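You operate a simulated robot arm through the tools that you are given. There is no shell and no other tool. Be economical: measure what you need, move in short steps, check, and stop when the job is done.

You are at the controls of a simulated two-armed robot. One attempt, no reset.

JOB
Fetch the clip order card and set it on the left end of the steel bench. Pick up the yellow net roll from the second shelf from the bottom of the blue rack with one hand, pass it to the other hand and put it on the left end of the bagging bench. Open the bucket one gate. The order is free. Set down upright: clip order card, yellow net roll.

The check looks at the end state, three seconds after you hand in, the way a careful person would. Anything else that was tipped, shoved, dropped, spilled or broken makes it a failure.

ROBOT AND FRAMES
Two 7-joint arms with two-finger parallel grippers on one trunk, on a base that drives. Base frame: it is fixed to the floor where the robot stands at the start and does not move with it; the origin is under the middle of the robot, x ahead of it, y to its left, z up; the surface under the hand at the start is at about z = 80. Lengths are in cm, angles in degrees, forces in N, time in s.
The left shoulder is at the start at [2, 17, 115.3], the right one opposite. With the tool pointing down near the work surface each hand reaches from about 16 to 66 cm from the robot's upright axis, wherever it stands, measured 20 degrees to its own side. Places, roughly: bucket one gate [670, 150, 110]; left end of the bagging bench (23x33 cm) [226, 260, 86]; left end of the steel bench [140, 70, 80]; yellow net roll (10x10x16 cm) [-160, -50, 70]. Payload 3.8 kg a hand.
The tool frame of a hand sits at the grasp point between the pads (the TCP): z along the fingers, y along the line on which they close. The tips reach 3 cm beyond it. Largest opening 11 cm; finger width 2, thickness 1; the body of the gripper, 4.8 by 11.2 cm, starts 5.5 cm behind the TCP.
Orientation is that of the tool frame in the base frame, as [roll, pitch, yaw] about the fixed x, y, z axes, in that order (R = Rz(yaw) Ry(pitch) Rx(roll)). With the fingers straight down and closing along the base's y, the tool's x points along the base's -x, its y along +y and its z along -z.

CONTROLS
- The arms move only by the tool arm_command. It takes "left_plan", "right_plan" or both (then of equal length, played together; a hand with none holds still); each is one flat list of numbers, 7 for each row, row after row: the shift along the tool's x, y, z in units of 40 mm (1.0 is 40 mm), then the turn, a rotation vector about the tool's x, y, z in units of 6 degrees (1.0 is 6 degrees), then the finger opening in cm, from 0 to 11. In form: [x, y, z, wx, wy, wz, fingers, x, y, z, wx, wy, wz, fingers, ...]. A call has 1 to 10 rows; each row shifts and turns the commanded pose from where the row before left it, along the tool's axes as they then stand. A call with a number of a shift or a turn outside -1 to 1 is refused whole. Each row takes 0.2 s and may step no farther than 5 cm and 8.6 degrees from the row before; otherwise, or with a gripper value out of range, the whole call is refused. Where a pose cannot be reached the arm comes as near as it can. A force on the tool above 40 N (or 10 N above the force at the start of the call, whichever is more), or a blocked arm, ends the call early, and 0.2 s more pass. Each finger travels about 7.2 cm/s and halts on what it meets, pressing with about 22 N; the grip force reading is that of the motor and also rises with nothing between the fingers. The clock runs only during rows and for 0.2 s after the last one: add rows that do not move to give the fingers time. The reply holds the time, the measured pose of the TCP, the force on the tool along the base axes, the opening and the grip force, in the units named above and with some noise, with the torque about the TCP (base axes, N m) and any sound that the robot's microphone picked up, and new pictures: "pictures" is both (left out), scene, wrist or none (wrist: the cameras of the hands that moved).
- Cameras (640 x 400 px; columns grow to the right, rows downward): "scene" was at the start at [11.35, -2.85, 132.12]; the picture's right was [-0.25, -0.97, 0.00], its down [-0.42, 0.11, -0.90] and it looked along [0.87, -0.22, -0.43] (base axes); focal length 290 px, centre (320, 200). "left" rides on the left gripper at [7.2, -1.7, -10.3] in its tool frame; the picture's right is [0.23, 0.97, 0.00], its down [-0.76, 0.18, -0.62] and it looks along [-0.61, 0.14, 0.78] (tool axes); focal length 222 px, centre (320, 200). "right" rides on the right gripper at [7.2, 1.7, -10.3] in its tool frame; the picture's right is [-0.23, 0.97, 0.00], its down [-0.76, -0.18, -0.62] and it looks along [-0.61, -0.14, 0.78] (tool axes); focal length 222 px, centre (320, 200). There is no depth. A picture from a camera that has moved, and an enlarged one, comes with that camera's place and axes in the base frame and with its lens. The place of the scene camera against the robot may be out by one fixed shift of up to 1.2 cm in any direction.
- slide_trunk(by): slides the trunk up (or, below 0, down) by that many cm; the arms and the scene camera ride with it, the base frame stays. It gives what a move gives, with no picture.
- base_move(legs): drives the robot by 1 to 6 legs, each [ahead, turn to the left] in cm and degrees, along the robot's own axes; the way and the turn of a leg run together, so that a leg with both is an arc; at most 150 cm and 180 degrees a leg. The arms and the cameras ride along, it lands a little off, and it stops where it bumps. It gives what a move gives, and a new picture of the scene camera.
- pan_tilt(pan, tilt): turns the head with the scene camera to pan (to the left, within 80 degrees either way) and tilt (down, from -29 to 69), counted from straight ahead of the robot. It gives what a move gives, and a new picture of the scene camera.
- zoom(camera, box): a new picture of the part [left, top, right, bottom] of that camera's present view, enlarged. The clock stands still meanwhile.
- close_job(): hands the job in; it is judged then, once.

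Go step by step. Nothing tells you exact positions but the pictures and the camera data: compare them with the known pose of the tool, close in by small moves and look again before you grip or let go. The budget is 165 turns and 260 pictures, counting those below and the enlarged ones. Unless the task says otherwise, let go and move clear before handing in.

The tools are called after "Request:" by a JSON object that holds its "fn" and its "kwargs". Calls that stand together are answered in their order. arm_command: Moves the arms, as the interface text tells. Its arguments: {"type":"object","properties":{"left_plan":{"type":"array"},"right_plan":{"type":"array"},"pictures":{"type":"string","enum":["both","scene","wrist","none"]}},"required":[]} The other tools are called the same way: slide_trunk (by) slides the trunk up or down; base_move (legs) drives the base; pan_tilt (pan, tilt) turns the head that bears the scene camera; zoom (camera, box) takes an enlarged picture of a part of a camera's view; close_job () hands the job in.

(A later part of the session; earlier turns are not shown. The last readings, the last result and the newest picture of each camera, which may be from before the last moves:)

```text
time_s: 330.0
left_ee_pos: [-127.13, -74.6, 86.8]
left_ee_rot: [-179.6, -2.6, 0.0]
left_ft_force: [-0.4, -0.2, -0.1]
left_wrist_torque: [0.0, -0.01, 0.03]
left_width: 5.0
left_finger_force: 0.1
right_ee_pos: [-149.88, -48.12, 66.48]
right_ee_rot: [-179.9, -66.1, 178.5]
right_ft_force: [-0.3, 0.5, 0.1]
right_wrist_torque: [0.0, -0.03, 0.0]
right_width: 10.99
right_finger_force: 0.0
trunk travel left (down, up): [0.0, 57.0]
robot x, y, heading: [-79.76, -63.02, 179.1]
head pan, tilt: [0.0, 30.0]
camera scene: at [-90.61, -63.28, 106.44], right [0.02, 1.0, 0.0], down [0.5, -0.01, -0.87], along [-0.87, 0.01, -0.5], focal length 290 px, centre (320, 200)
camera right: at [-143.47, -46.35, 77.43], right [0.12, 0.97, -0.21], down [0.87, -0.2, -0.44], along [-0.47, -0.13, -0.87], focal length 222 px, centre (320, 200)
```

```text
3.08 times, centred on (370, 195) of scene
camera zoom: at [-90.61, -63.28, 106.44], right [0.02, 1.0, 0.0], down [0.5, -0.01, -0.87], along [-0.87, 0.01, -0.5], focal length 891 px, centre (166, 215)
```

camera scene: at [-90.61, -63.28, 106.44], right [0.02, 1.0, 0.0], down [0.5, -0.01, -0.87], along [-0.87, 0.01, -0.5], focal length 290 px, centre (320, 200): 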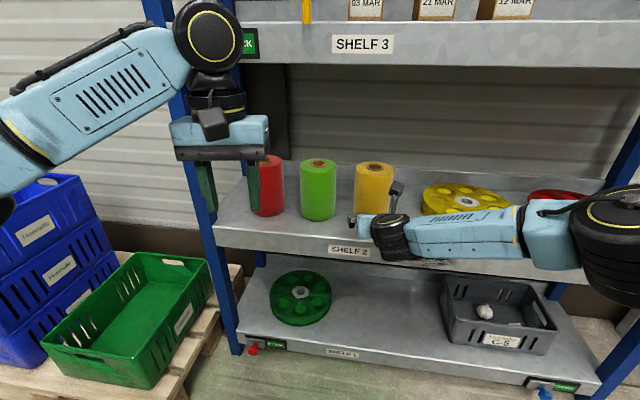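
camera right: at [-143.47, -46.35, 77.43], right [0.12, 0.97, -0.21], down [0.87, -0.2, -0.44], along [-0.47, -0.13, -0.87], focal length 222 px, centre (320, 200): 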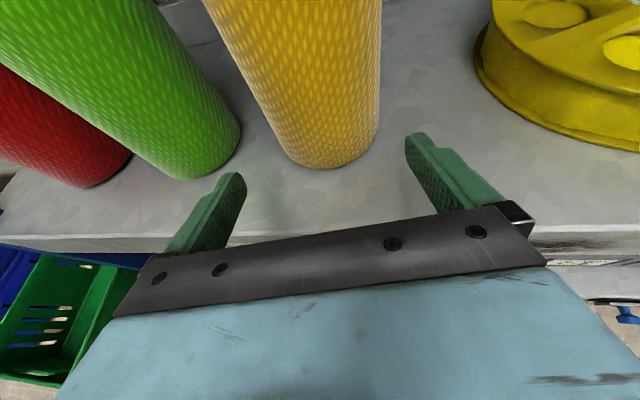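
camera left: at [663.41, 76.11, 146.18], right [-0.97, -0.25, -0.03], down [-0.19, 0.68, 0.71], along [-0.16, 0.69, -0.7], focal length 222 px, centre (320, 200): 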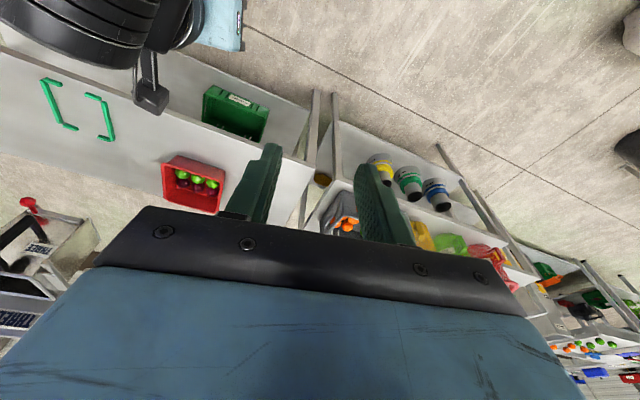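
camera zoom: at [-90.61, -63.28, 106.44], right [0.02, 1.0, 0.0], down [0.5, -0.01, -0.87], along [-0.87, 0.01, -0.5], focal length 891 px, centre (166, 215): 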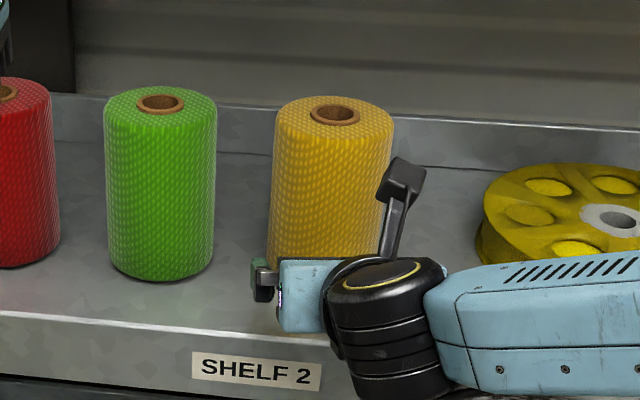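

The wrist camera puts the roll's axis at y≈-46.9. I shift 1 cm and advance 5 cm so the tips start to straddle it.

Request:
{"fn": "arm_command", "kwargs": {"right_plan": [0, 0.25, 0, 0, 0, 0, 11, 0.255, 0, 0.571, 0, 0, 0, 11, 0.255, 0, 0.571, 0, 0, 0, 11, 0, 0, 0, 0, 0, 0, 11], "pictures": "wrist"}}

Request:
{"fn": "zoom", "kwargs": {"camera": "right", "box": [180, 60, 460, 240]}}

```text
time_s: 331.0
left_ee_pos: [-127.08, -74.51, 86.73]
left_ee_rot: [-179.6, -2.6, 0.0]
left_ft_force: [-0.5, 0.1, -0.4]
left_wrist_torque: [-0.01, 0.04, 0.0]
left_width: 5.0
left_finger_force: 0.1
right_ee_pos: [-154.88, -46.91, 66.61]
right_ee_rot: [-179.8, -66.2, 178.5]
right_ft_force: [0.2, 0.1, 1.1]
right_wrist_torque: [0.03, 0.06, 0.0]
right_width: 11.0
right_finger_force: 0.0
trunk travel left (down, up): [0.0, 57.0]
robot x, y, heading: [-79.9, -62.73, 179.2]
head pan, tilt: [0.0, 30.0]
camera right: at [-148.43, -45.24, 77.48], right [0.12, 0.97, -0.21], down [0.87, -0.2, -0.44], along [-0.47, -0.13, -0.87], focal length 222 px, centre (320, 200)
```

right: 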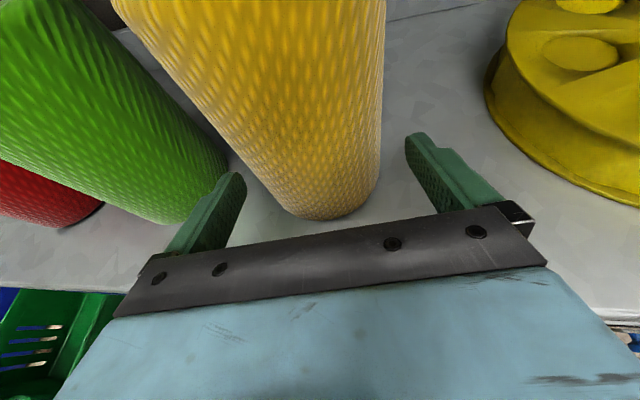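

```text
2.22 times, centred on (320, 150) of right
camera zoom: at [-148.43, -45.24, 77.48], right [0.12, 0.97, -0.21], down [0.87, -0.2, -0.44], along [-0.47, -0.13, -0.87], focal length 494 px, centre (320, 311)
```

zoom: 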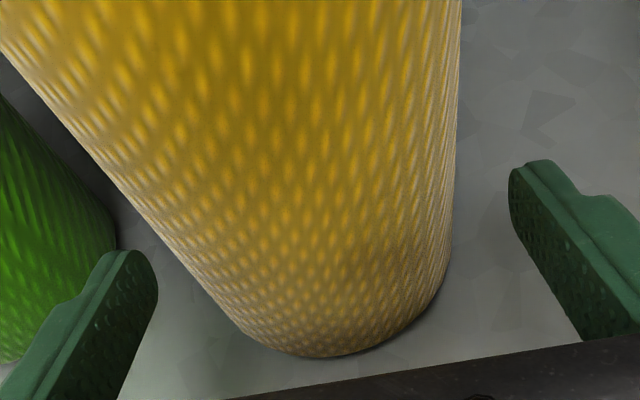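

Measured again: axis at [-160.5, -46.94], radius 5; the hand is centred within 2 mm. I advance the last 4.3 cm.

Request:
{"fn": "arm_command", "kwargs": {"right_plan": [0.146, -0.01, 0.328, 0, 0, 0, 11, 0.146, -0.01, 0.328, 0, 0, 0, 11, 0.146, -0.01, 0.328, 0, 0, 0, 11, 0, 0, 0, 0, 0, 0, 11], "pictures": "wrist"}}

Request:
{"fn": "zoom", "kwargs": {"camera": "scene", "box": [290, 130, 450, 260]}}

```text
time_s: 332.0
left_ee_pos: [-127.07, -74.54, 86.68]
left_ee_rot: [-179.7, -2.6, 0.0]
left_ft_force: [0.4, -0.2, -0.4]
left_wrist_torque: [0.02, -0.01, 0.01]
left_width: 5.01
left_finger_force: 0.1
right_ee_pos: [-158.32, -47.03, 66.6]
right_ee_rot: [-179.7, -66.1, 178.4]
right_ft_force: [0.7, -0.2, 0.4]
right_wrist_torque: [0.02, 0.02, 0.01]
right_width: 10.99
right_finger_force: 0.1
right hand out of reach, approached as far as the arm can: row 3
trunk travel left (down, up): [0.0, 57.0]
robot x, y, heading: [-79.24, -62.87, 178.9]
head pan, tilt: [0.0, 30.0]
camera right: at [-151.91, -45.27, 77.49], right [0.11, 0.97, -0.21], down [0.87, -0.2, -0.44], along [-0.47, -0.13, -0.87], focal length 222 px, centre (320, 200)
```

right: 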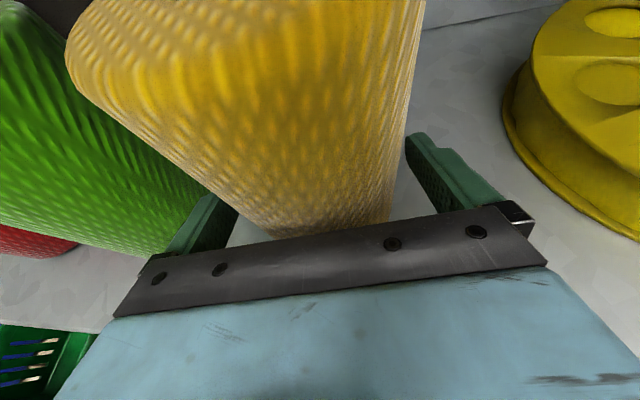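

```text
3.08 times, centred on (370, 195) of scene
camera zoom: at [-90.6, -63.3, 106.44], right [0.02, 1.0, 0.0], down [0.5, -0.01, -0.87], along [-0.87, 0.01, -0.5], focal length 891 px, centre (166, 215)
```

zoom: 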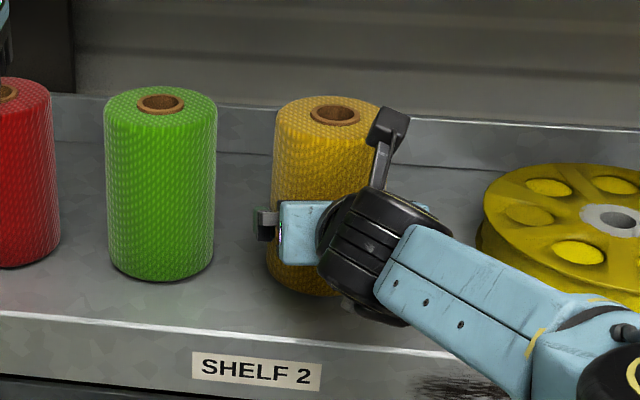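

The arm stops 1 cm short; I advance the base by 1 cm so the pads reach past the roll's widest line.

Request:
{"fn": "base_move", "kwargs": {"legs": [[1.0, 0]]}}

Request:
{"fn": "zoom", "kwargs": {"camera": "right", "box": [140, 60, 500, 260]}}

```text
time_s: 332.8
left_ee_pos: [-128.07, -74.46, 86.62]
left_ee_rot: [-179.6, -2.6, 0.0]
left_ft_force: [-0.4, -0.6, -0.2]
left_wrist_torque: [0.01, 0.01, 0.01]
left_width: 4.99
left_finger_force: 0.1
right_ee_pos: [-159.32, -46.92, 66.54]
right_ee_rot: [-179.8, -66.2, 178.5]
right_ft_force: [-0.4, 0.7, 0.4]
right_wrist_torque: [0.02, -0.01, -0.01]
right_width: 11.0
right_finger_force: 0.0
trunk travel left (down, up): [0.0, 57.0]
robot x, y, heading: [-80.74, -62.91, 179.2]
head pan, tilt: [0.0, 30.0]
camera scene: at [-91.61, -63.27, 106.44], right [0.02, 1.0, 0.0], down [0.5, -0.01, -0.87], along [-0.87, 0.01, -0.5], focal length 290 px, centre (320, 200)
```

scene: 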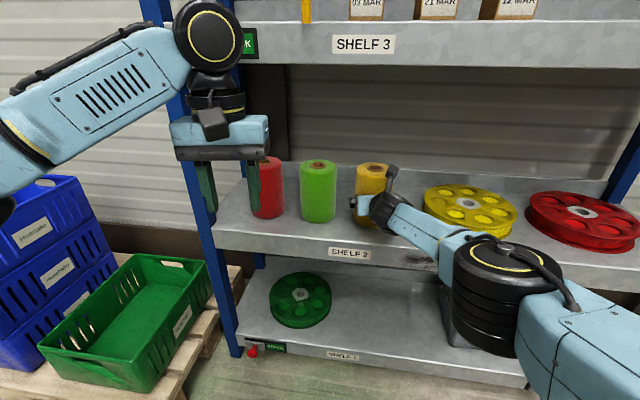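

```text
1.78 times, centred on (320, 160) of right
camera zoom: at [-152.92, -45.22, 77.51], right [0.11, 0.97, -0.21], down [0.87, -0.2, -0.44], along [-0.47, -0.13, -0.87], focal length 395 px, centre (320, 271)
```

zoom: 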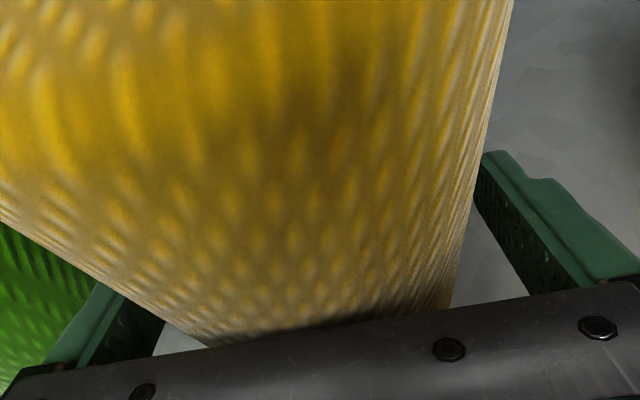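

Roll is between the fingers. I close.

Request:
{"fn": "arm_command", "kwargs": {"right_plan": [0, 0, 0, 0, 0, 0, 10, 0, 0, 0, 0, 0, 0, 8, 0, 0, 0, 0, 0, 0, 6, 0, 0, 0, 0, 0, 0, 5], "pictures": "none"}}

```text
time_s: 333.8
left_ee_pos: [-128.15, -74.57, 86.68]
left_ee_rot: [-179.6, -2.6, 0.1]
left_ft_force: [0.3, -0.1, -0.2]
left_wrist_torque: [0.0, -0.03, 0.01]
left_width: 5.01
left_finger_force: 0.1
right_ee_pos: [-159.36, -46.98, 66.64]
right_ee_rot: [-179.8, -66.2, 178.6]
right_ft_force: [1.2, -1.5, 0.9]
right_wrist_torque: [0.01, 0.08, 0.0]
right_width: 9.93
right_finger_force: 22.0
trunk travel left (down, up): [0.0, 57.0]
robot x, y, heading: [-80.83, -62.92, 179.0]
head pan, tilt: [0.0, 30.0]
```

Gripped at 9.93 cm. I lift with the trunk by 4 cm and back straight out of the rack.

Request:
{"fn": "slide_trunk", "kwargs": {"by": 4}}

Request:
{"fn": "base_move", "kwargs": {"legs": [[-45, 0]]}}

```text
time_s: 334.6
left_ee_pos: [-128.07, -74.46, 90.66]
left_ee_rot: [-179.5, -2.6, -0.1]
left_ft_force: [-0.1, -1.0, -0.8]
left_wrist_torque: [-0.01, -0.02, -0.01]
left_width: 5.02
left_finger_force: 0.0
right_ee_pos: [-159.39, -46.78, 70.47]
right_ee_rot: [-179.8, -66.1, 178.4]
right_ft_force: [0.3, -0.5, -3.7]
right_wrist_torque: [0.0, -0.02, -0.01]
right_width: 9.93
right_finger_force: 22.5
trunk travel left (down, up): [-4.0, 53.0]
robot x, y, heading: [-80.97, -63.09, 179.0]
head pan, tilt: [0.0, 30.0]
```

```text
time_s: 337.3
left_ee_pos: [-83.26, -75.53, 90.69]
left_ee_rot: [-179.5, -2.6, 0.5]
left_ft_force: [0.3, 0.0, -0.1]
left_wrist_torque: [0.0, -0.01, -0.02]
left_width: 5.01
left_finger_force: 0.3
right_ee_pos: [-114.83, -48.24, 70.57]
right_ee_rot: [-179.8, -66.2, 179.1]
right_ft_force: [0.0, 0.0, -3.7]
right_wrist_torque: [0.01, -0.01, 0.02]
right_width: 9.91
right_finger_force: 22.0
trunk travel left (down, up): [-4.0, 53.0]
robot x, y, heading: [-36.1, -63.42, 179.5]
head pan, tilt: [0.0, 30.0]
camera scene: at [-46.9, -63.89, 110.44], right [0.01, 1.0, 0.0], down [0.5, 0.0, -0.87], along [-0.87, 0.01, -0.5], focal length 290 px, centre (320, 200)
```

scene: 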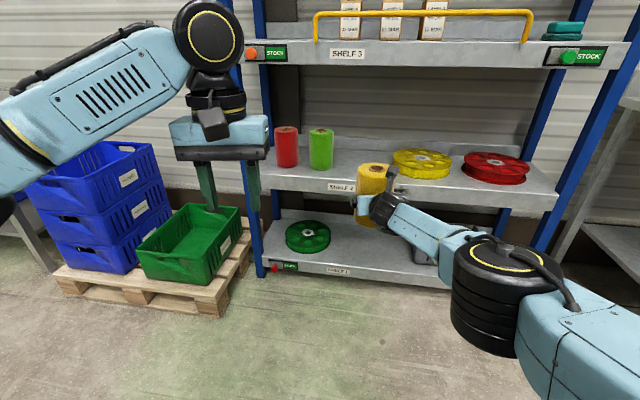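

The roll is out of the rack and upright in the right hand. I draw it in toward the middle for the hand-over.

Request:
{"fn": "slide_trunk", "kwargs": {"by": 20}}

Request:
{"fn": "arm_command", "kwargs": {"right_plan": [-0.407, -0.5, -0.914, 0, 0, 0, 5, -0.407, -0.5, -0.914, 0, 0, 0, 5, -0.407, -0.5, -0.914, 0, 0, 0, 5, -0.407, -0.5, -0.914, 0, 0, 0, 5, -0.407, -0.5, -0.914, 0, 0, 0, 5]}}

```text
time_s: 339.5
left_ee_pos: [-83.25, -75.5, 110.67]
left_ee_rot: [-179.6, -2.6, 0.5]
left_ft_force: [0.4, -0.6, -0.5]
left_wrist_torque: [-0.02, -0.03, 0.03]
left_width: 5.01
left_finger_force: 0.0
right_ee_pos: [-114.75, -48.28, 90.63]
right_ee_rot: [-179.8, -66.1, 179.1]
right_ft_force: [0.4, -0.5, -3.4]
right_wrist_torque: [0.01, -0.04, -0.02]
right_width: 9.93
right_finger_force: 22.3
trunk travel left (down, up): [-24.0, 33.0]
robot x, y, heading: [-35.77, -63.3, 179.5]
head pan, tilt: [0.0, 30.0]
```

```text
time_s: 340.7
left_ee_pos: [-83.18, -75.6, 110.63]
left_ee_rot: [-179.5, -2.6, 0.6]
left_ft_force: [-0.5, -0.1, -0.4]
left_wrist_torque: [0.02, -0.02, 0.01]
left_width: 4.98
left_finger_force: 0.0
right_ee_pos: [-94.87, -58.52, 90.51]
right_ee_rot: [-179.9, -66.2, 179.2]
right_ft_force: [0.2, -1.2, -4.0]
right_wrist_torque: [0.01, -0.03, -0.01]
right_width: 9.9
right_finger_force: 22.1
trunk travel left (down, up): [-24.0, 33.0]
robot x, y, heading: [-36.2, -63.3, 179.7]
head pan, tilt: [0.0, 30.0]
camera scene: at [-46.87, -63.93, 130.44], right [0.01, 1.0, 0.0], down [0.5, 0.0, -0.87], along [-0.87, 0.01, -0.5], focal length 290 px, centre (320, 200)
camera right: at [-88.43, -56.74, 101.42], right [0.11, 0.97, -0.21], down [0.88, -0.19, -0.44], along [-0.47, -0.14, -0.87], focal length 222 px, centre (320, 200)
```

scene: 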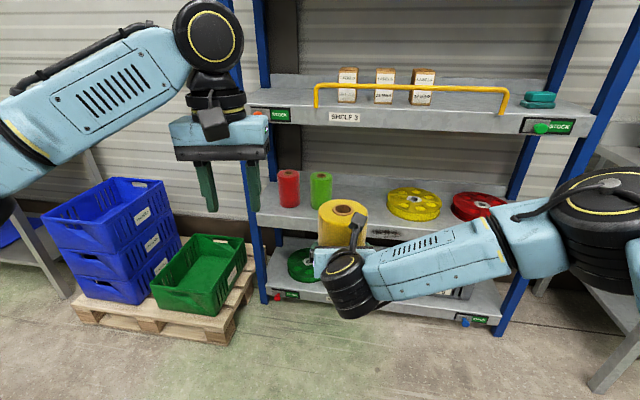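
right: 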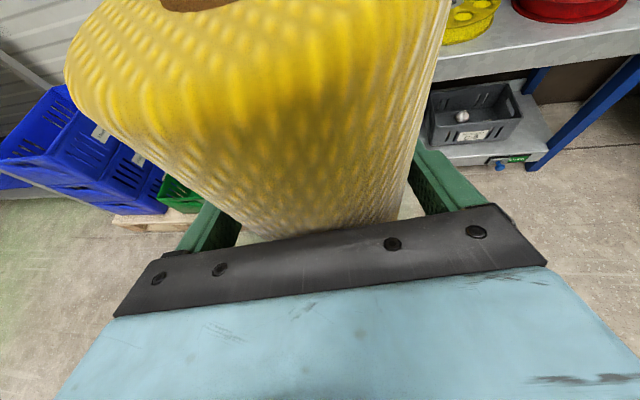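

Roll axis is at about [-96.0, -58.5], top at z≈100. I bring the left hand over it, open, fingers down.

Request:
{"fn": "arm_command", "kwargs": {"left_plan": [-0.1, 0, -0.8, 0, -0.1, 0, 7, -0.62, -0.856, 0.1, 0, -0.1, 0, 9, -0.62, -0.856, 0.1, 0, -0.1, 0, 11, -0.62, -0.856, 0.1, 0, -0.1, 0, 11, -0.62, -0.856, 0.1, 0, 0, 0, 11, -0.62, -0.856, 0.1, 0, 0, 0, 11, 0, 0, 0, 0, 0, 0, 11]}}

```text
time_s: 342.3
left_ee_pos: [-92.85, -61.85, 110.93]
left_ee_rot: [-179.6, -0.1, 0.5]
left_ft_force: [-0.5, 0.3, 0.0]
left_wrist_torque: [0.01, 0.0, 0.01]
left_width: 10.97
left_finger_force: 0.1
left hand out of reach, approached as far as the arm can: row 5, 6
right_ee_pos: [-94.98, -58.52, 90.55]
right_ee_rot: [-179.7, -66.1, 179.1]
right_ft_force: [0.9, 0.2, -4.3]
right_wrist_torque: [0.02, -0.02, -0.01]
right_width: 9.91
right_finger_force: 21.5
trunk travel left (down, up): [-24.0, 33.0]
robot x, y, heading: [-36.14, -63.35, 179.6]
head pan, tilt: [0.0, 30.0]
camera scene: at [-46.89, -63.9, 130.44], right [0.01, 1.0, 0.0], down [0.5, 0.0, -0.87], along [-0.87, 0.01, -0.5], focal length 290 px, centre (320, 200)
camera left: at [-85.6, -60.2, 121.3], right [0.24, -0.97, -0.01], down [-0.76, -0.19, 0.62], along [-0.6, -0.14, -0.78], focal length 222 px, centre (320, 200)
```

scene: 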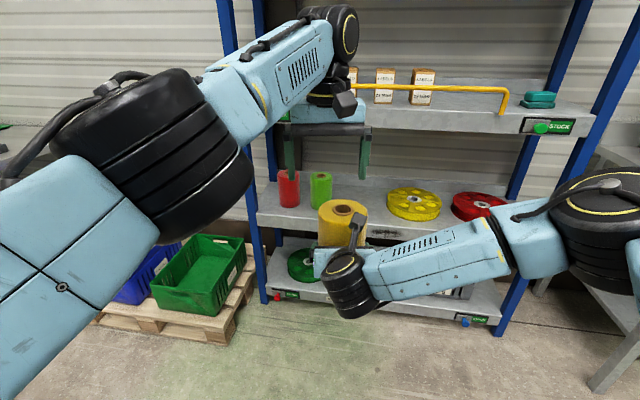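
left: 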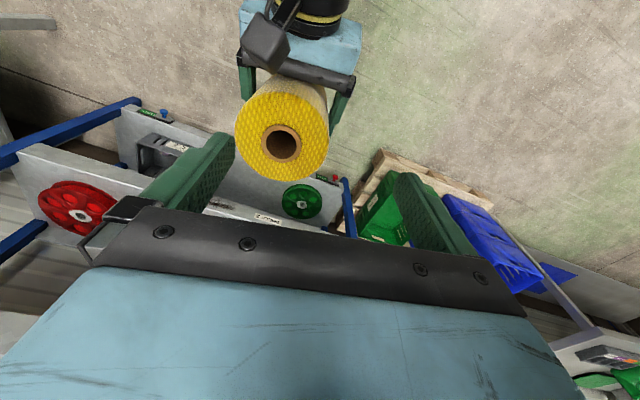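

The left camera confirms the roll's position, but the left arm can't reach that far. I bring the roll 7 cm nearer and to the left.

Request:
{"fn": "arm_command", "kwargs": {"right_plan": [-0.237, -0.625, -0.533, 0, 0, 0, 5, -0.237, -0.625, -0.533, 0, 0, 0, 5, -0.237, -0.625, -0.533, 0, 0, 0, 5, 0, 0, 0, 0, 0, 0, 5], "pictures": "none"}}

Request:
{"fn": "zoom", "kwargs": {"camera": "left", "box": [160, 40, 480, 240]}}

```text
time_s: 343.3
left_ee_pos: [-92.99, -61.73, 110.98]
left_ee_rot: [-179.7, -0.2, 0.6]
left_ft_force: [1.2, 0.1, 0.2]
left_wrist_torque: [0.0, 0.0, -0.02]
left_width: 11.0
left_finger_force: 0.0
right_ee_pos: [-87.99, -66.08, 90.44]
right_ee_rot: [-179.8, -66.1, 179.2]
right_ft_force: [-0.3, -0.5, -3.2]
right_wrist_torque: [0.03, -0.03, -0.04]
right_width: 9.9
right_finger_force: 22.0
trunk travel left (down, up): [-24.0, 33.0]
robot x, y, heading: [-36.1, -63.26, 179.7]
head pan, tilt: [0.0, 30.0]
```

```text
2.00 times, centred on (320, 140) of left
camera zoom: at [-85.64, -60.2, 121.28], right [0.24, -0.97, -0.01], down [-0.76, -0.19, 0.62], along [-0.6, -0.14, -0.79], focal length 444 px, centre (320, 320)
```

zoom: 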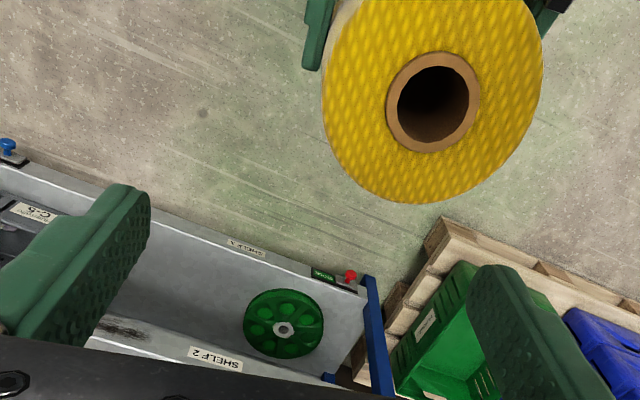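

Predicted and measured positions agree ([-89.0, -66.0]). I centre the left hand above it and lower until the tips are just above the rim.

Request:
{"fn": "arm_command", "kwargs": {"left_plan": [0.5, 0.535, 0, 0, 0, 0, 11, 0.5, 0.535, 0, 0, 0, 0, 11, 0, 0, 0.9, 0, 0, 0, 11, 0, 0, 0.8, 0, 0, 0, 11, 0, 0, 0, 0, 0, 0, 11]}}

Request:
{"fn": "zoom", "kwargs": {"camera": "left", "box": [160, 40, 480, 240]}}

```text
time_s: 344.5
left_ee_pos: [-88.85, -66.05, 104.13]
left_ee_rot: [-179.6, -0.2, 0.6]
left_ft_force: [-0.2, 0.5, -0.2]
left_wrist_torque: [0.0, 0.0, 0.0]
left_width: 11.02
left_finger_force: 0.0
right_ee_pos: [-87.97, -66.06, 90.64]
right_ee_rot: [-179.8, -66.0, 179.0]
right_ft_force: [0.3, -0.1, -4.3]
right_wrist_torque: [-0.03, -0.06, -0.01]
right_width: 9.93
right_finger_force: 22.2
trunk travel left (down, up): [-24.0, 33.0]
robot x, y, heading: [-36.34, -63.45, 179.7]
head pan, tilt: [0.0, 30.0]
camera scene: at [-46.89, -63.89, 130.44], right [0.01, 1.0, 0.0], down [0.5, 0.0, -0.87], along [-0.87, 0.01, -0.5], focal length 290 px, centre (320, 200)
camera left: at [-81.53, -64.37, 114.47], right [0.24, -0.97, -0.01], down [-0.76, -0.19, 0.62], along [-0.6, -0.14, -0.79], focal length 222 px, centre (320, 200)
```

scene: 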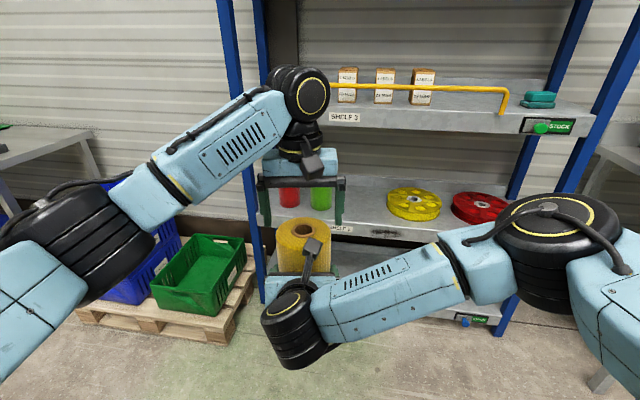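
left: 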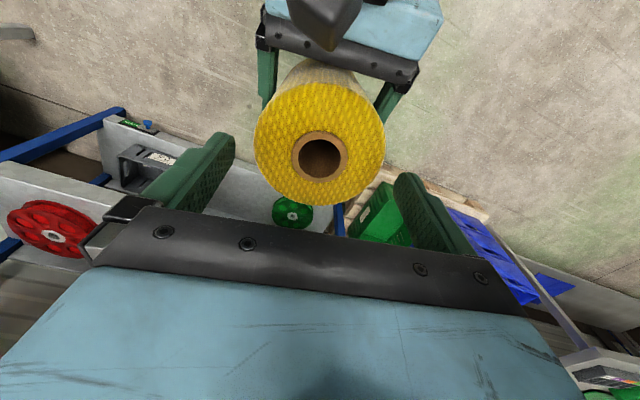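

```text
2.00 times, centred on (320, 140) of left
camera zoom: at [-81.53, -64.37, 114.47], right [0.24, -0.97, -0.01], down [-0.76, -0.19, 0.62], along [-0.6, -0.14, -0.79], focal length 444 px, centre (320, 320)
```

zoom: 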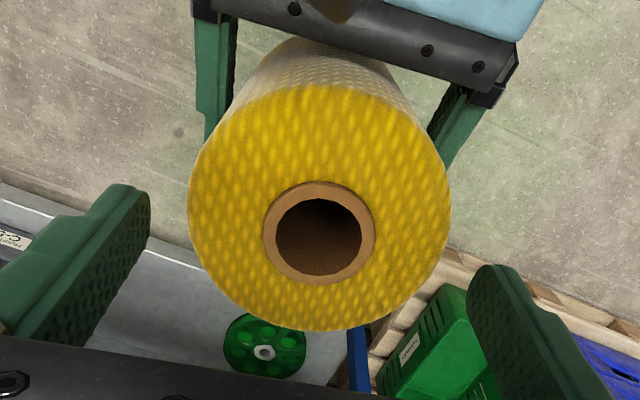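

Centred within a millimetre in the closing direction. I lower 4.9 cm around the top of the roll.

Request:
{"fn": "arm_command", "kwargs": {"left_plan": [0, -0.01, 0.41, 0, 0, 0, 11, 0, -0.01, 0.41, 0, 0, 0, 11, 0, 0, 0.41, 0, 0, 0, 11, 0, 0, 0, 0, 0, 0, 11]}}

Request:
{"fn": "zoom", "kwargs": {"camera": "scene", "box": [220, 120, 380, 300]}}

```text
time_s: 345.5
left_ee_pos: [-88.87, -66.0, 99.27]
left_ee_rot: [-179.6, -0.2, 0.7]
left_ft_force: [-0.5, 0.3, 0.2]
left_wrist_torque: [0.03, 0.0, 0.01]
left_width: 10.99
left_finger_force: 0.0
right_ee_pos: [-88.07, -66.03, 90.59]
right_ee_rot: [-179.8, -66.1, 179.1]
right_ft_force: [0.3, 0.5, -3.9]
right_wrist_torque: [0.0, -0.05, 0.01]
right_width: 9.92
right_finger_force: 21.5
trunk travel left (down, up): [-24.0, 33.0]
robot x, y, heading: [-36.21, -63.63, 179.8]
head pan, tilt: [0.0, 30.0]
camera scene: at [-46.9, -63.9, 130.44], right [0.01, 1.0, 0.0], down [0.5, 0.0, -0.87], along [-0.87, 0.01, -0.5], focal length 290 px, centre (320, 200)
camera left: at [-81.5, -64.32, 109.57], right [0.24, -0.97, -0.01], down [-0.76, -0.19, 0.62], along [-0.6, -0.14, -0.79], focal length 222 px, centre (320, 200)
```

scene: 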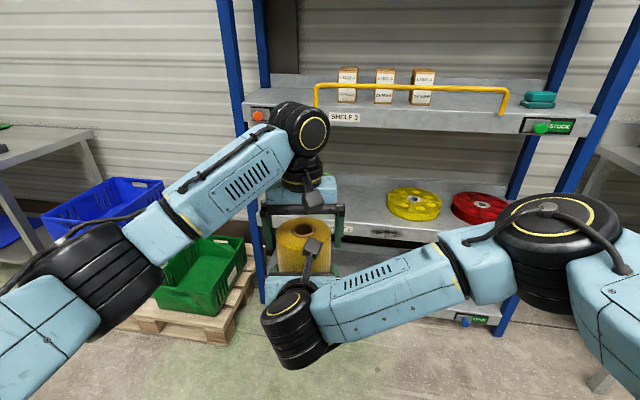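
left: 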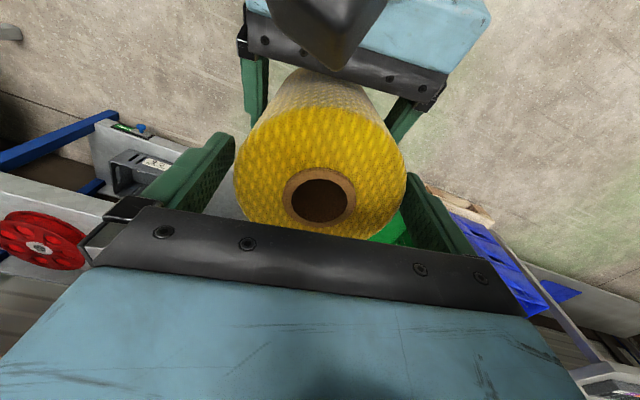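

```text
2.22 times, centred on (300, 210) of scene
camera zoom: at [-46.9, -63.9, 130.44], right [0.01, 1.0, 0.0], down [0.5, 0.0, -0.87], along [-0.87, 0.01, -0.5], focal length 644 px, centre (364, 178)
```

zoom: 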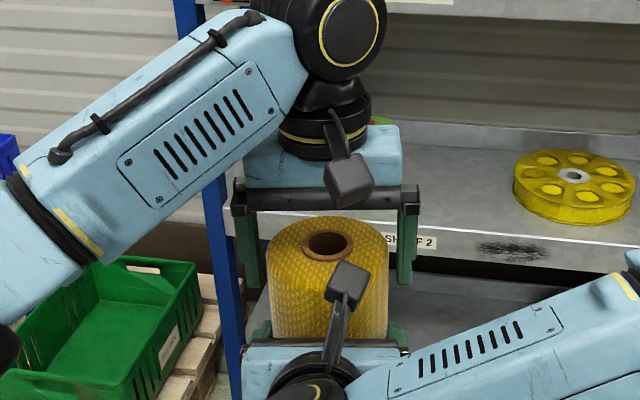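

Clear all round. I go 1.2 cm deeper and close the left hand.

Request:
{"fn": "arm_command", "kwargs": {"left_plan": [0, 0, 0.3, 0, 0, 0, 11, 0, 0, 0, 0, 0, 0, 10, 0, 0, 0, 0, 0, 0, 8, 0, 0, 0, 0, 0, 0, 6, 0, 0, 0, 0, 0, 0, 5], "pictures": "wrist"}}

```text
time_s: 346.7
left_ee_pos: [-88.75, -65.95, 98.01]
left_ee_rot: [-179.7, -0.3, 0.7]
left_ft_force: [-0.6, -5.1, 0.7]
left_wrist_torque: [-0.46, 0.05, 0.2]
left_width: 9.96
left_finger_force: 22.2
right_ee_pos: [-88.03, -65.97, 90.61]
right_ee_rot: [-179.9, -66.1, 179.1]
right_ft_force: [-0.4, 4.4, -2.5]
right_wrist_torque: [0.16, -0.06, -0.2]
right_width: 9.91
right_finger_force: 21.6
trunk travel left (down, up): [-24.0, 33.0]
robot x, y, heading: [-35.65, -63.23, 179.7]
head pan, tilt: [0.0, 30.0]
camera left: at [-81.52, -64.33, 108.37], right [0.24, -0.97, -0.01], down [-0.76, -0.19, 0.62], along [-0.6, -0.14, -0.79], focal length 222 px, centre (320, 200)
```

left: 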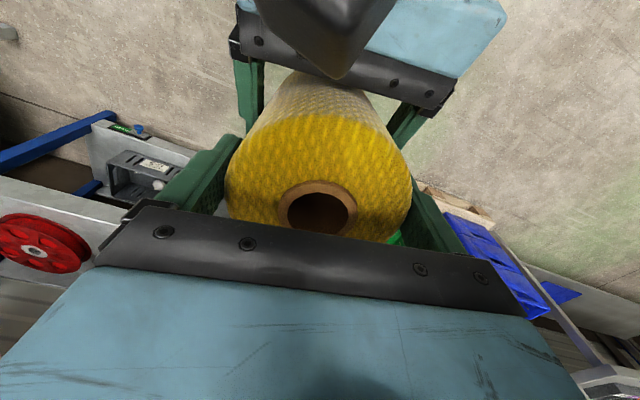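

Both hands hold it. I open the right hand and withdraw it straight back.

Request:
{"fn": "arm_command", "kwargs": {"right_plan": [0, 0, 0, 0, 0, 0, 11, 0, 0, 0, 0, 0, 0, 11, -0.2, 0, -0.45, 0, 0, 0, 11, -0.3, 0, -0.68, 0, 0, 0, 11, -0.4, 0, -0.91, 0, 0, 0, 11, 0, 1, 0, 0, 0, 0, 11, 0, 1, 0, 0, 0, 0, 11, 0, 1, 0, 0, 0, 0, 11]}}

```text
time_s: 348.5
left_ee_pos: [-88.83, -65.91, 97.98]
left_ee_rot: [-179.6, -0.2, 0.5]
left_ft_force: [0.6, 0.3, -0.3]
left_wrist_torque: [-0.02, -0.05, -0.04]
left_width: 9.97
left_finger_force: 21.9
right_ee_pos: [-78.96, -54.23, 90.47]
right_ee_rot: [-179.5, -66.2, 179.0]
right_ft_force: [-0.4, -0.2, 0.2]
right_wrist_torque: [0.01, 0.01, 0.0]
right_width: 11.02
right_finger_force: 0.2
trunk travel left (down, up): [-24.0, 33.0]
robot x, y, heading: [-36.4, -63.76, 179.6]
head pan, tilt: [0.0, 30.0]
camera scene: at [-46.88, -63.89, 130.44], right [0.01, 1.0, 0.0], down [0.5, 0.0, -0.87], along [-0.87, 0.01, -0.5], focal length 290 px, centre (320, 200)
camera right: at [-72.52, -52.38, 101.44], right [0.11, 0.97, -0.21], down [0.88, -0.19, -0.44], along [-0.47, -0.14, -0.87], focal length 222 px, centre (320, 200)
```

scene: 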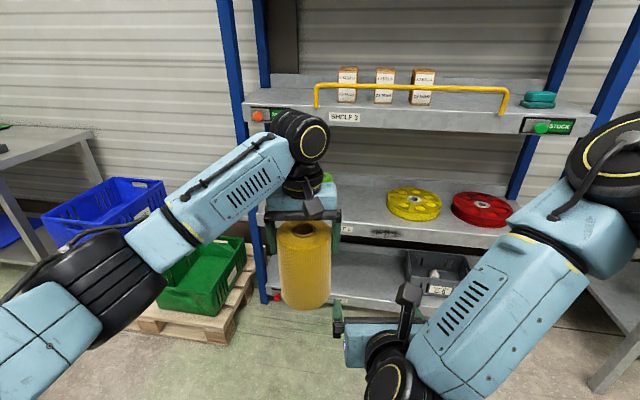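
right: 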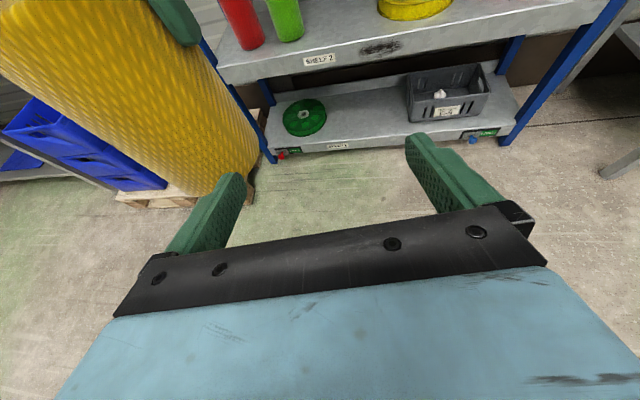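

The hand-over worked: the left hand holds the roll upright. I raise the trunk and fold the right hand back to a travelling pose.

Request:
{"fn": "slide_trunk", "kwargs": {"by": 28}}

Request:
{"fn": "arm_command", "kwargs": {"right_plan": [0, 1, 0, 0, 0, 0, 8, 0, 1, 0, 0, 0, 0, 5, 0, 0, 0, 0, -1, 0, 4, 0, 0, 0, 0, -1, 0, 4, 0, 0, 0, 0, -1, 0, 4, 0, 0, 0, 0, -1, 0, 4, 0, 0, 0, 0, -1, 0, 4, 0, 0, 0, 0, -1, 0, 4, 0, 0, 0, 0, -1, 0, 4, 0, 0, 0, 0, -1, 0, 4], "pictures": "none"}}

Request:
{"fn": "arm_command", "kwargs": {"right_plan": [0, 0.3, 0, 0, -1, 0, 4, 0, 0.3, 0, 0, -1, 0, 4, 0, 0.3, 0, 0, -1, 0, 4, 0, 0, -0.8, 0, 0, 0, 4, 0, 0, -0.8, 0, 0, 0, 4]}}

```text
time_s: 351.3
left_ee_pos: [-88.76, -65.89, 125.93]
left_ee_rot: [-179.6, -0.3, 0.6]
left_ft_force: [-0.1, 0.0, -4.0]
left_wrist_torque: [0.0, -0.01, -0.02]
left_width: 9.96
left_finger_force: 21.7
right_ee_pos: [-78.96, -54.16, 118.52]
right_ee_rot: [-179.8, -66.1, 179.1]
right_ft_force: [-0.9, -0.3, 0.0]
right_wrist_torque: [0.01, 0.0, -0.02]
right_width: 10.99
right_finger_force: 0.1
trunk travel left (down, up): [-52.0, 5.0]
robot x, y, heading: [-36.13, -63.11, 179.7]
head pan, tilt: [0.0, 30.0]
```

```text
time_s: 353.5
left_ee_pos: [-88.8, -65.9, 125.93]
left_ee_rot: [-179.6, -0.3, 0.6]
left_ft_force: [1.0, 0.1, -3.0]
left_wrist_torque: [0.0, -0.05, -0.03]
left_width: 9.98
left_finger_force: 22.2
right_ee_pos: [-78.79, -50.08, 120.31]
right_ee_rot: [-179.9, -18.0, 179.3]
right_ft_force: [-0.1, 0.2, 0.2]
right_wrist_torque: [-0.01, 0.0, -0.02]
right_width: 3.96
right_finger_force: 0.1
right hand out of reach, approached as far as the arm can: row 1, 2
trunk travel left (down, up): [-52.0, 5.0]
robot x, y, heading: [-35.91, -63.27, 179.7]
head pan, tilt: [0.0, 30.0]
```

```text
time_s: 354.7
left_ee_pos: [-88.78, -65.95, 126.06]
left_ee_rot: [-179.6, -0.1, 0.6]
left_ft_force: [0.5, 0.1, -3.1]
left_wrist_torque: [-0.03, -0.04, -0.01]
left_width: 9.94
left_finger_force: 22.0
right_ee_pos: [-78.72, -46.59, 126.84]
right_ee_rot: [-179.9, 0.0, 179.3]
right_ft_force: [0.6, -0.5, -0.1]
right_wrist_torque: [-0.02, -0.02, -0.02]
right_width: 3.98
right_finger_force: 0.0
trunk travel left (down, up): [-52.0, 5.0]
robot x, y, heading: [-35.98, -63.3, 179.5]
head pan, tilt: [0.0, 30.0]
camera scene: at [-46.9, -63.92, 158.44], right [0.01, 1.0, 0.0], down [0.5, 0.0, -0.87], along [-0.87, 0.01, -0.5], focal length 290 px, centre (320, 200)
camera right: at [-86.12, -44.65, 137.16], right [0.24, 0.97, 0.0], down [0.76, -0.19, 0.62], along [0.6, -0.15, -0.78], focal length 222 px, centre (320, 200)
```

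scene: 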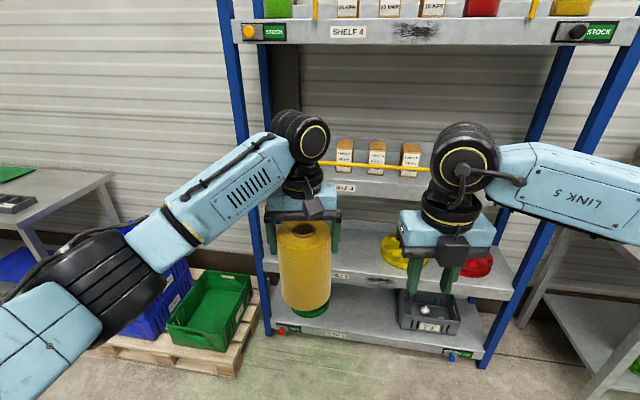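
right: 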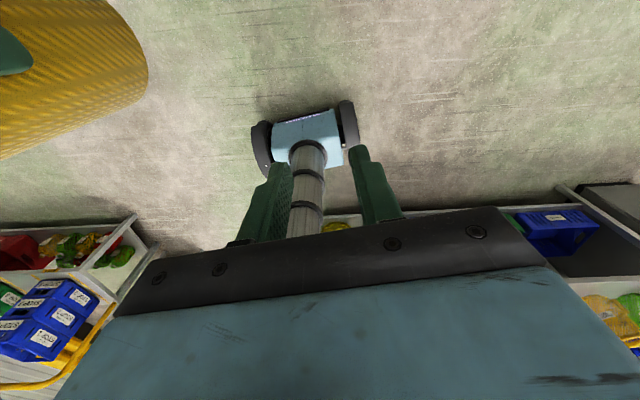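

I drive back north and then east along the aisle to the bagging bench.

Request:
{"fn": "base_move", "kwargs": {"legs": [[0, -85], [150, 0], [109, 0], [0, -94.5], [150, 0], [120, 0]]}}

Request:
{"fn": "pan_tilt", "kwargs": {"pan": 60, "tilt": 35}}

```text
time_s: 387.6
left_ee_pos: [265.59, 194.46, 125.95]
left_ee_rot: [-179.6, -0.2, -179.6]
left_ft_force: [0.1, 0.4, -3.0]
left_wrist_torque: [0.01, 0.05, 0.02]
left_width: 9.95
left_finger_force: 21.9
right_ee_pos: [255.49, 175.05, 126.79]
right_ee_rot: [-179.8, -0.1, -1.0]
right_ft_force: [0.5, 0.3, 0.6]
right_wrist_torque: [0.01, -0.01, 0.04]
right_width: 3.99
right_finger_force: 0.2
trunk travel left (down, up): [-52.0, 5.0]
robot x, y, heading: [212.89, 192.09, -0.6]
head pan, tilt: [0.0, 30.0]
camera scene: at [224.32, 191.37, 158.43], right [-0.01, -1.0, 0.0], down [-0.5, 0.01, -0.87], along [0.87, -0.01, -0.5], focal length 290 px, centre (320, 200)
```

scene: 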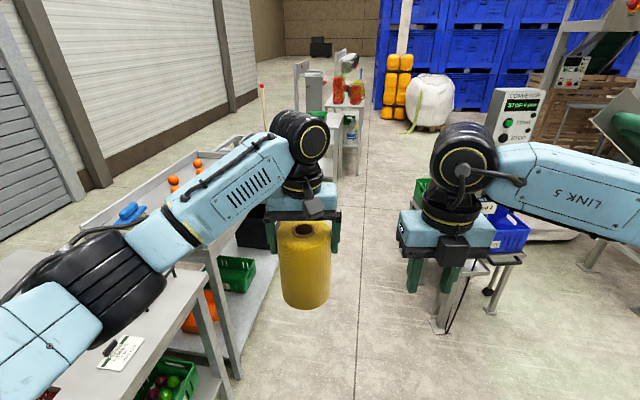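

```text
time_s: 388.9
left_ee_pos: [265.62, 194.39, 126.02]
left_ee_rot: [-179.6, -0.3, -179.6]
left_ft_force: [0.2, -0.2, -3.8]
left_wrist_torque: [-0.02, -0.01, 0.0]
left_width: 9.95
left_finger_force: 21.7
right_ee_pos: [255.5, 175.1, 126.7]
right_ee_rot: [-179.9, -0.2, -1.0]
right_ft_force: [0.1, 0.8, -0.1]
right_wrist_torque: [-0.01, 0.0, 0.0]
right_width: 4.01
right_finger_force: 0.1
trunk travel left (down, up): [-52.0, 5.0]
robot x, y, heading: [212.67, 192.34, -0.7]
head pan, tilt: [60.0, 35.0]
camera scene: at [219.75, 199.04, 157.66], right [0.86, -0.51, 0.0], down [-0.29, -0.49, -0.82], along [0.42, 0.7, -0.57], focal length 290 px, centre (320, 200)
```

scene: 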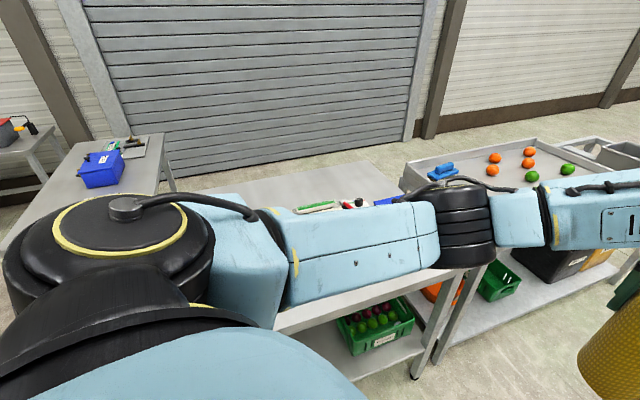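

I turn left to face the bagging bench and look at the free area.

Request:
{"fn": "base_move", "kwargs": {"legs": [[0, 90]]}}

Request:
{"fn": "pan_tilt", "kwargs": {"pan": 0, "tilt": 40}}

```text
time_s: 393.1
left_ee_pos: [211.05, 244.86, 126.14]
left_ee_rot: [-179.6, -0.1, -90.2]
left_ft_force: [-0.4, -0.4, -3.7]
left_wrist_torque: [-0.01, 0.0, -0.02]
left_width: 9.96
left_finger_force: 21.8
right_ee_pos: [230.12, 234.53, 126.79]
right_ee_rot: [-179.9, 0.0, 88.4]
right_ft_force: [-0.7, 0.1, 0.7]
right_wrist_torque: [-0.01, -0.01, -0.03]
right_width: 4.01
right_finger_force: 0.0
trunk travel left (down, up): [-52.0, 5.0]
robot x, y, heading: [212.87, 192.1, 89.1]
head pan, tilt: [60.0, 35.0]
camera scene: at [205.62, 198.18, 157.65], right [0.52, 0.86, 0.0], down [0.49, -0.3, -0.82], along [-0.7, 0.42, -0.57], focal length 290 px, centre (320, 200)
```

scene: 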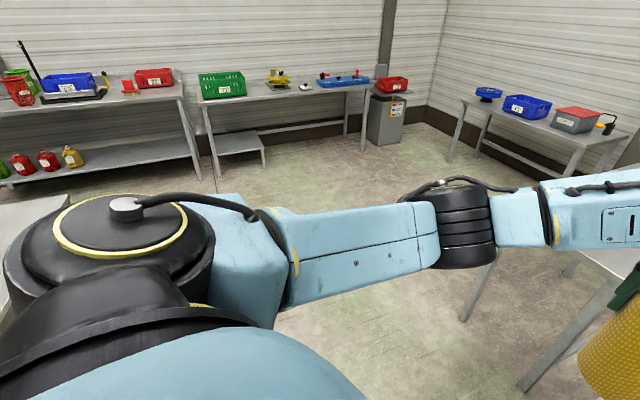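

```text
time_s: 394.4
left_ee_pos: [210.96, 244.88, 125.98]
left_ee_rot: [-179.6, -0.2, -90.2]
left_ft_force: [-0.9, -0.4, -4.3]
left_wrist_torque: [-0.04, -0.03, 0.0]
left_width: 9.95
left_finger_force: 22.0
right_ee_pos: [230.17, 234.58, 126.73]
right_ee_rot: [-179.9, -0.1, 88.4]
right_ft_force: [-0.7, 0.2, 0.9]
right_wrist_torque: [0.01, 0.0, 0.0]
right_width: 3.98
right_finger_force: 0.2
trunk travel left (down, up): [-52.0, 5.0]
robot x, y, heading: [212.88, 192.09, 88.5]
head pan, tilt: [0.0, 40.0]
camera scene: at [213.34, 202.12, 156.9], right [1.0, -0.02, 0.0], down [-0.01, -0.64, -0.77], along [0.01, 0.77, -0.64], focal length 290 px, centre (320, 200)
```

scene: 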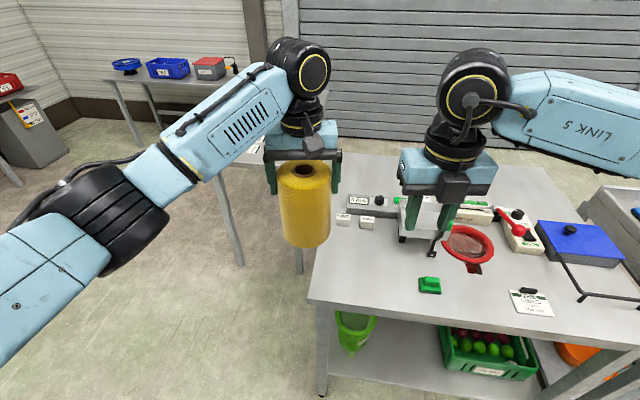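

The left end is free around pixel (357, 256) → [226, 258]; small boxes sit at y≥270. I shift the base about 15 cm to the right and forward.

Request:
{"fn": "base_move", "kwargs": {"legs": [[-18, 0], [0, -45], [21, 0], [0, 45.5], [15, 0]]}}

```text
time_s: 402.3
left_ee_pos: [226.3, 256.31, 126.1]
left_ee_rot: [-179.6, -0.2, -90.4]
left_ft_force: [0.5, 0.6, -2.6]
left_wrist_torque: [-0.06, 0.0, -0.02]
left_width: 9.96
left_finger_force: 22.1
right_ee_pos: [245.52, 246.1, 126.69]
right_ee_rot: [-179.9, -0.2, 88.2]
right_ft_force: [0.0, 0.8, -0.3]
right_wrist_torque: [-0.02, -0.01, -0.01]
right_width: 4.02
right_finger_force: 0.0
trunk travel left (down, up): [-52.0, 5.0]
robot x, y, heading: [227.89, 203.3, 88.8]
head pan, tilt: [0.0, 40.0]
camera scene: at [228.61, 213.57, 156.9], right [1.0, -0.02, 0.0], down [-0.01, -0.64, -0.77], along [0.02, 0.77, -0.64], focal length 290 px, centre (320, 200)
```

scene: 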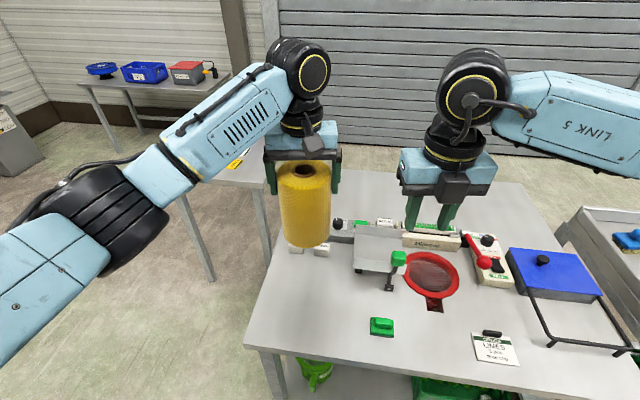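

The roll is right above the free spot at [226, 256]. I lower it 22 cm with the arm.

Request:
{"fn": "arm_command", "kwargs": {"left_plan": [0, 0, 0.92, 0, 0, 0, 5, 0, 0, 0.92, 0, 0, 0, 5, 0, 0, 0.92, 0, 0, 0, 5, 0, 0, 0.92, 0, 0, 0, 5, 0, 0, 0.92, 0, 0, 0, 5, 0, 0, 0.9, 0, 0, 0, 5]}}

Request:
{"fn": "zoom", "kwargs": {"camera": "scene", "box": [220, 160, 420, 340]}}

```text
time_s: 403.7
left_ee_pos: [226.68, 256.2, 103.96]
left_ee_rot: [-179.4, -0.2, -90.4]
left_ft_force: [-0.6, 1.0, -2.9]
left_wrist_torque: [-0.01, 0.03, 0.03]
left_width: 9.91
left_finger_force: 21.9
right_ee_pos: [245.63, 245.9, 126.67]
right_ee_rot: [-179.9, -0.1, 88.3]
right_ft_force: [-0.4, 0.6, -0.1]
right_wrist_torque: [0.01, 0.02, 0.02]
right_width: 3.99
right_finger_force: 0.0
trunk travel left (down, up): [-52.0, 5.0]
robot x, y, heading: [227.85, 203.62, 88.7]
head pan, tilt: [0.0, 40.0]
camera scene: at [228.63, 213.57, 156.9], right [1.0, -0.02, 0.0], down [-0.01, -0.64, -0.77], along [0.02, 0.77, -0.64], focal length 290 px, centre (320, 200)
camera left: at [228.31, 248.96, 114.34], right [-0.98, -0.22, -0.01], down [-0.18, 0.76, 0.62], along [-0.13, 0.61, -0.79], focal length 222 px, centre (320, 200)
```

scene: 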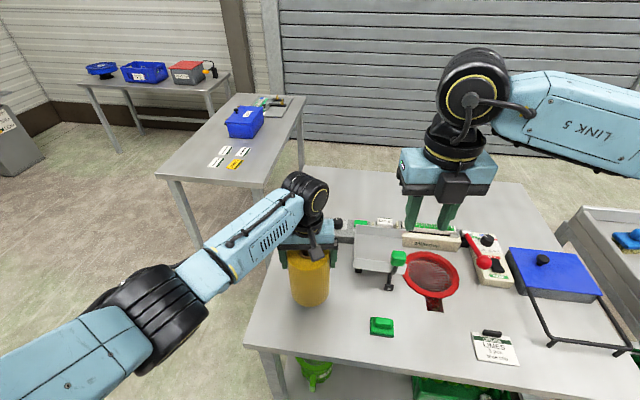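
left: 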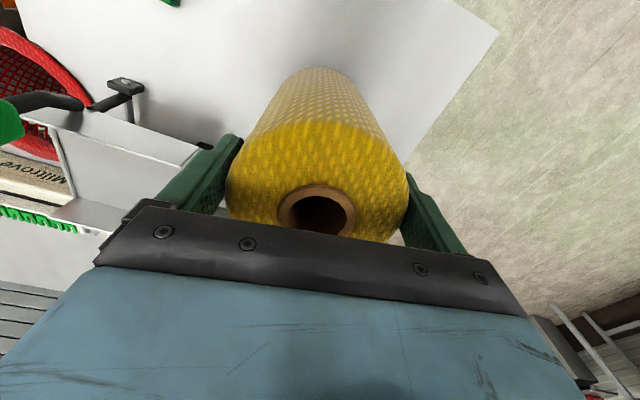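

```text
2.22 times, centred on (320, 250) of scene
camera zoom: at [228.63, 213.57, 156.9], right [1.0, -0.02, 0.0], down [-0.01, -0.64, -0.77], along [0.02, 0.77, -0.64], focal length 644 px, centre (320, 89)
```

zoom: 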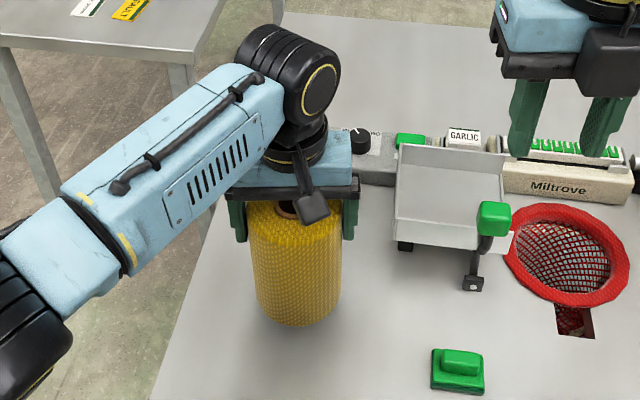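

About 4 cm to go, clear of the clipper tray. I lower gently until contact.

Request:
{"fn": "arm_command", "kwargs": {"left_plan": [0, 0, 0.4, 0, 0, 0, 5, 0, 0, 0.3, 0, 0, 0, 5, 0, 0, 0.1, 0, 0, 0, 5, 0, 0, 0, 0, 0, 0, 5], "pictures": "none"}}

```text
time_s: 404.7
left_ee_pos: [226.62, 256.17, 100.72]
left_ee_rot: [-179.6, -0.2, -90.4]
left_ft_force: [-1.2, -0.5, -4.1]
left_wrist_torque: [-0.04, 0.05, -0.04]
left_width: 9.94
left_finger_force: 22.3
right_ee_pos: [245.58, 245.91, 126.7]
right_ee_rot: [-179.9, -0.1, 88.4]
right_ft_force: [-0.6, -0.5, -0.3]
right_wrist_torque: [0.02, 0.0, 0.02]
right_width: 4.0
right_finger_force: 0.0
trunk travel left (down, up): [-52.0, 5.0]
robot x, y, heading: [228.11, 203.31, 88.7]
head pan, tilt: [0.0, 40.0]
```

Request:
{"fn": "arm_command", "kwargs": {"left_plan": [0, 0, 0.08, 0, 0, 0, 5, 0, 0, 0.06, 0, 0, 0, 5, 0, 0, 0, 0, 0, 0, 5], "pictures": "none"}}

```text
time_s: 405.5
left_ee_pos: [226.65, 256.23, 100.24]
left_ee_rot: [-179.6, -0.3, -90.5]
left_ft_force: [-2.0, -1.5, -0.4]
left_wrist_torque: [-0.04, 0.26, 0.05]
left_width: 9.96
left_finger_force: 21.5
right_ee_pos: [245.54, 245.95, 126.75]
right_ee_rot: [-179.9, -0.1, 88.3]
right_ft_force: [-0.3, 0.2, 0.3]
right_wrist_torque: [0.01, -0.04, 0.03]
right_width: 4.03
right_finger_force: 0.0
trunk travel left (down, up): [-52.0, 5.0]
robot x, y, heading: [227.74, 203.37, 89.0]
head pan, tilt: [0.0, 40.0]
```

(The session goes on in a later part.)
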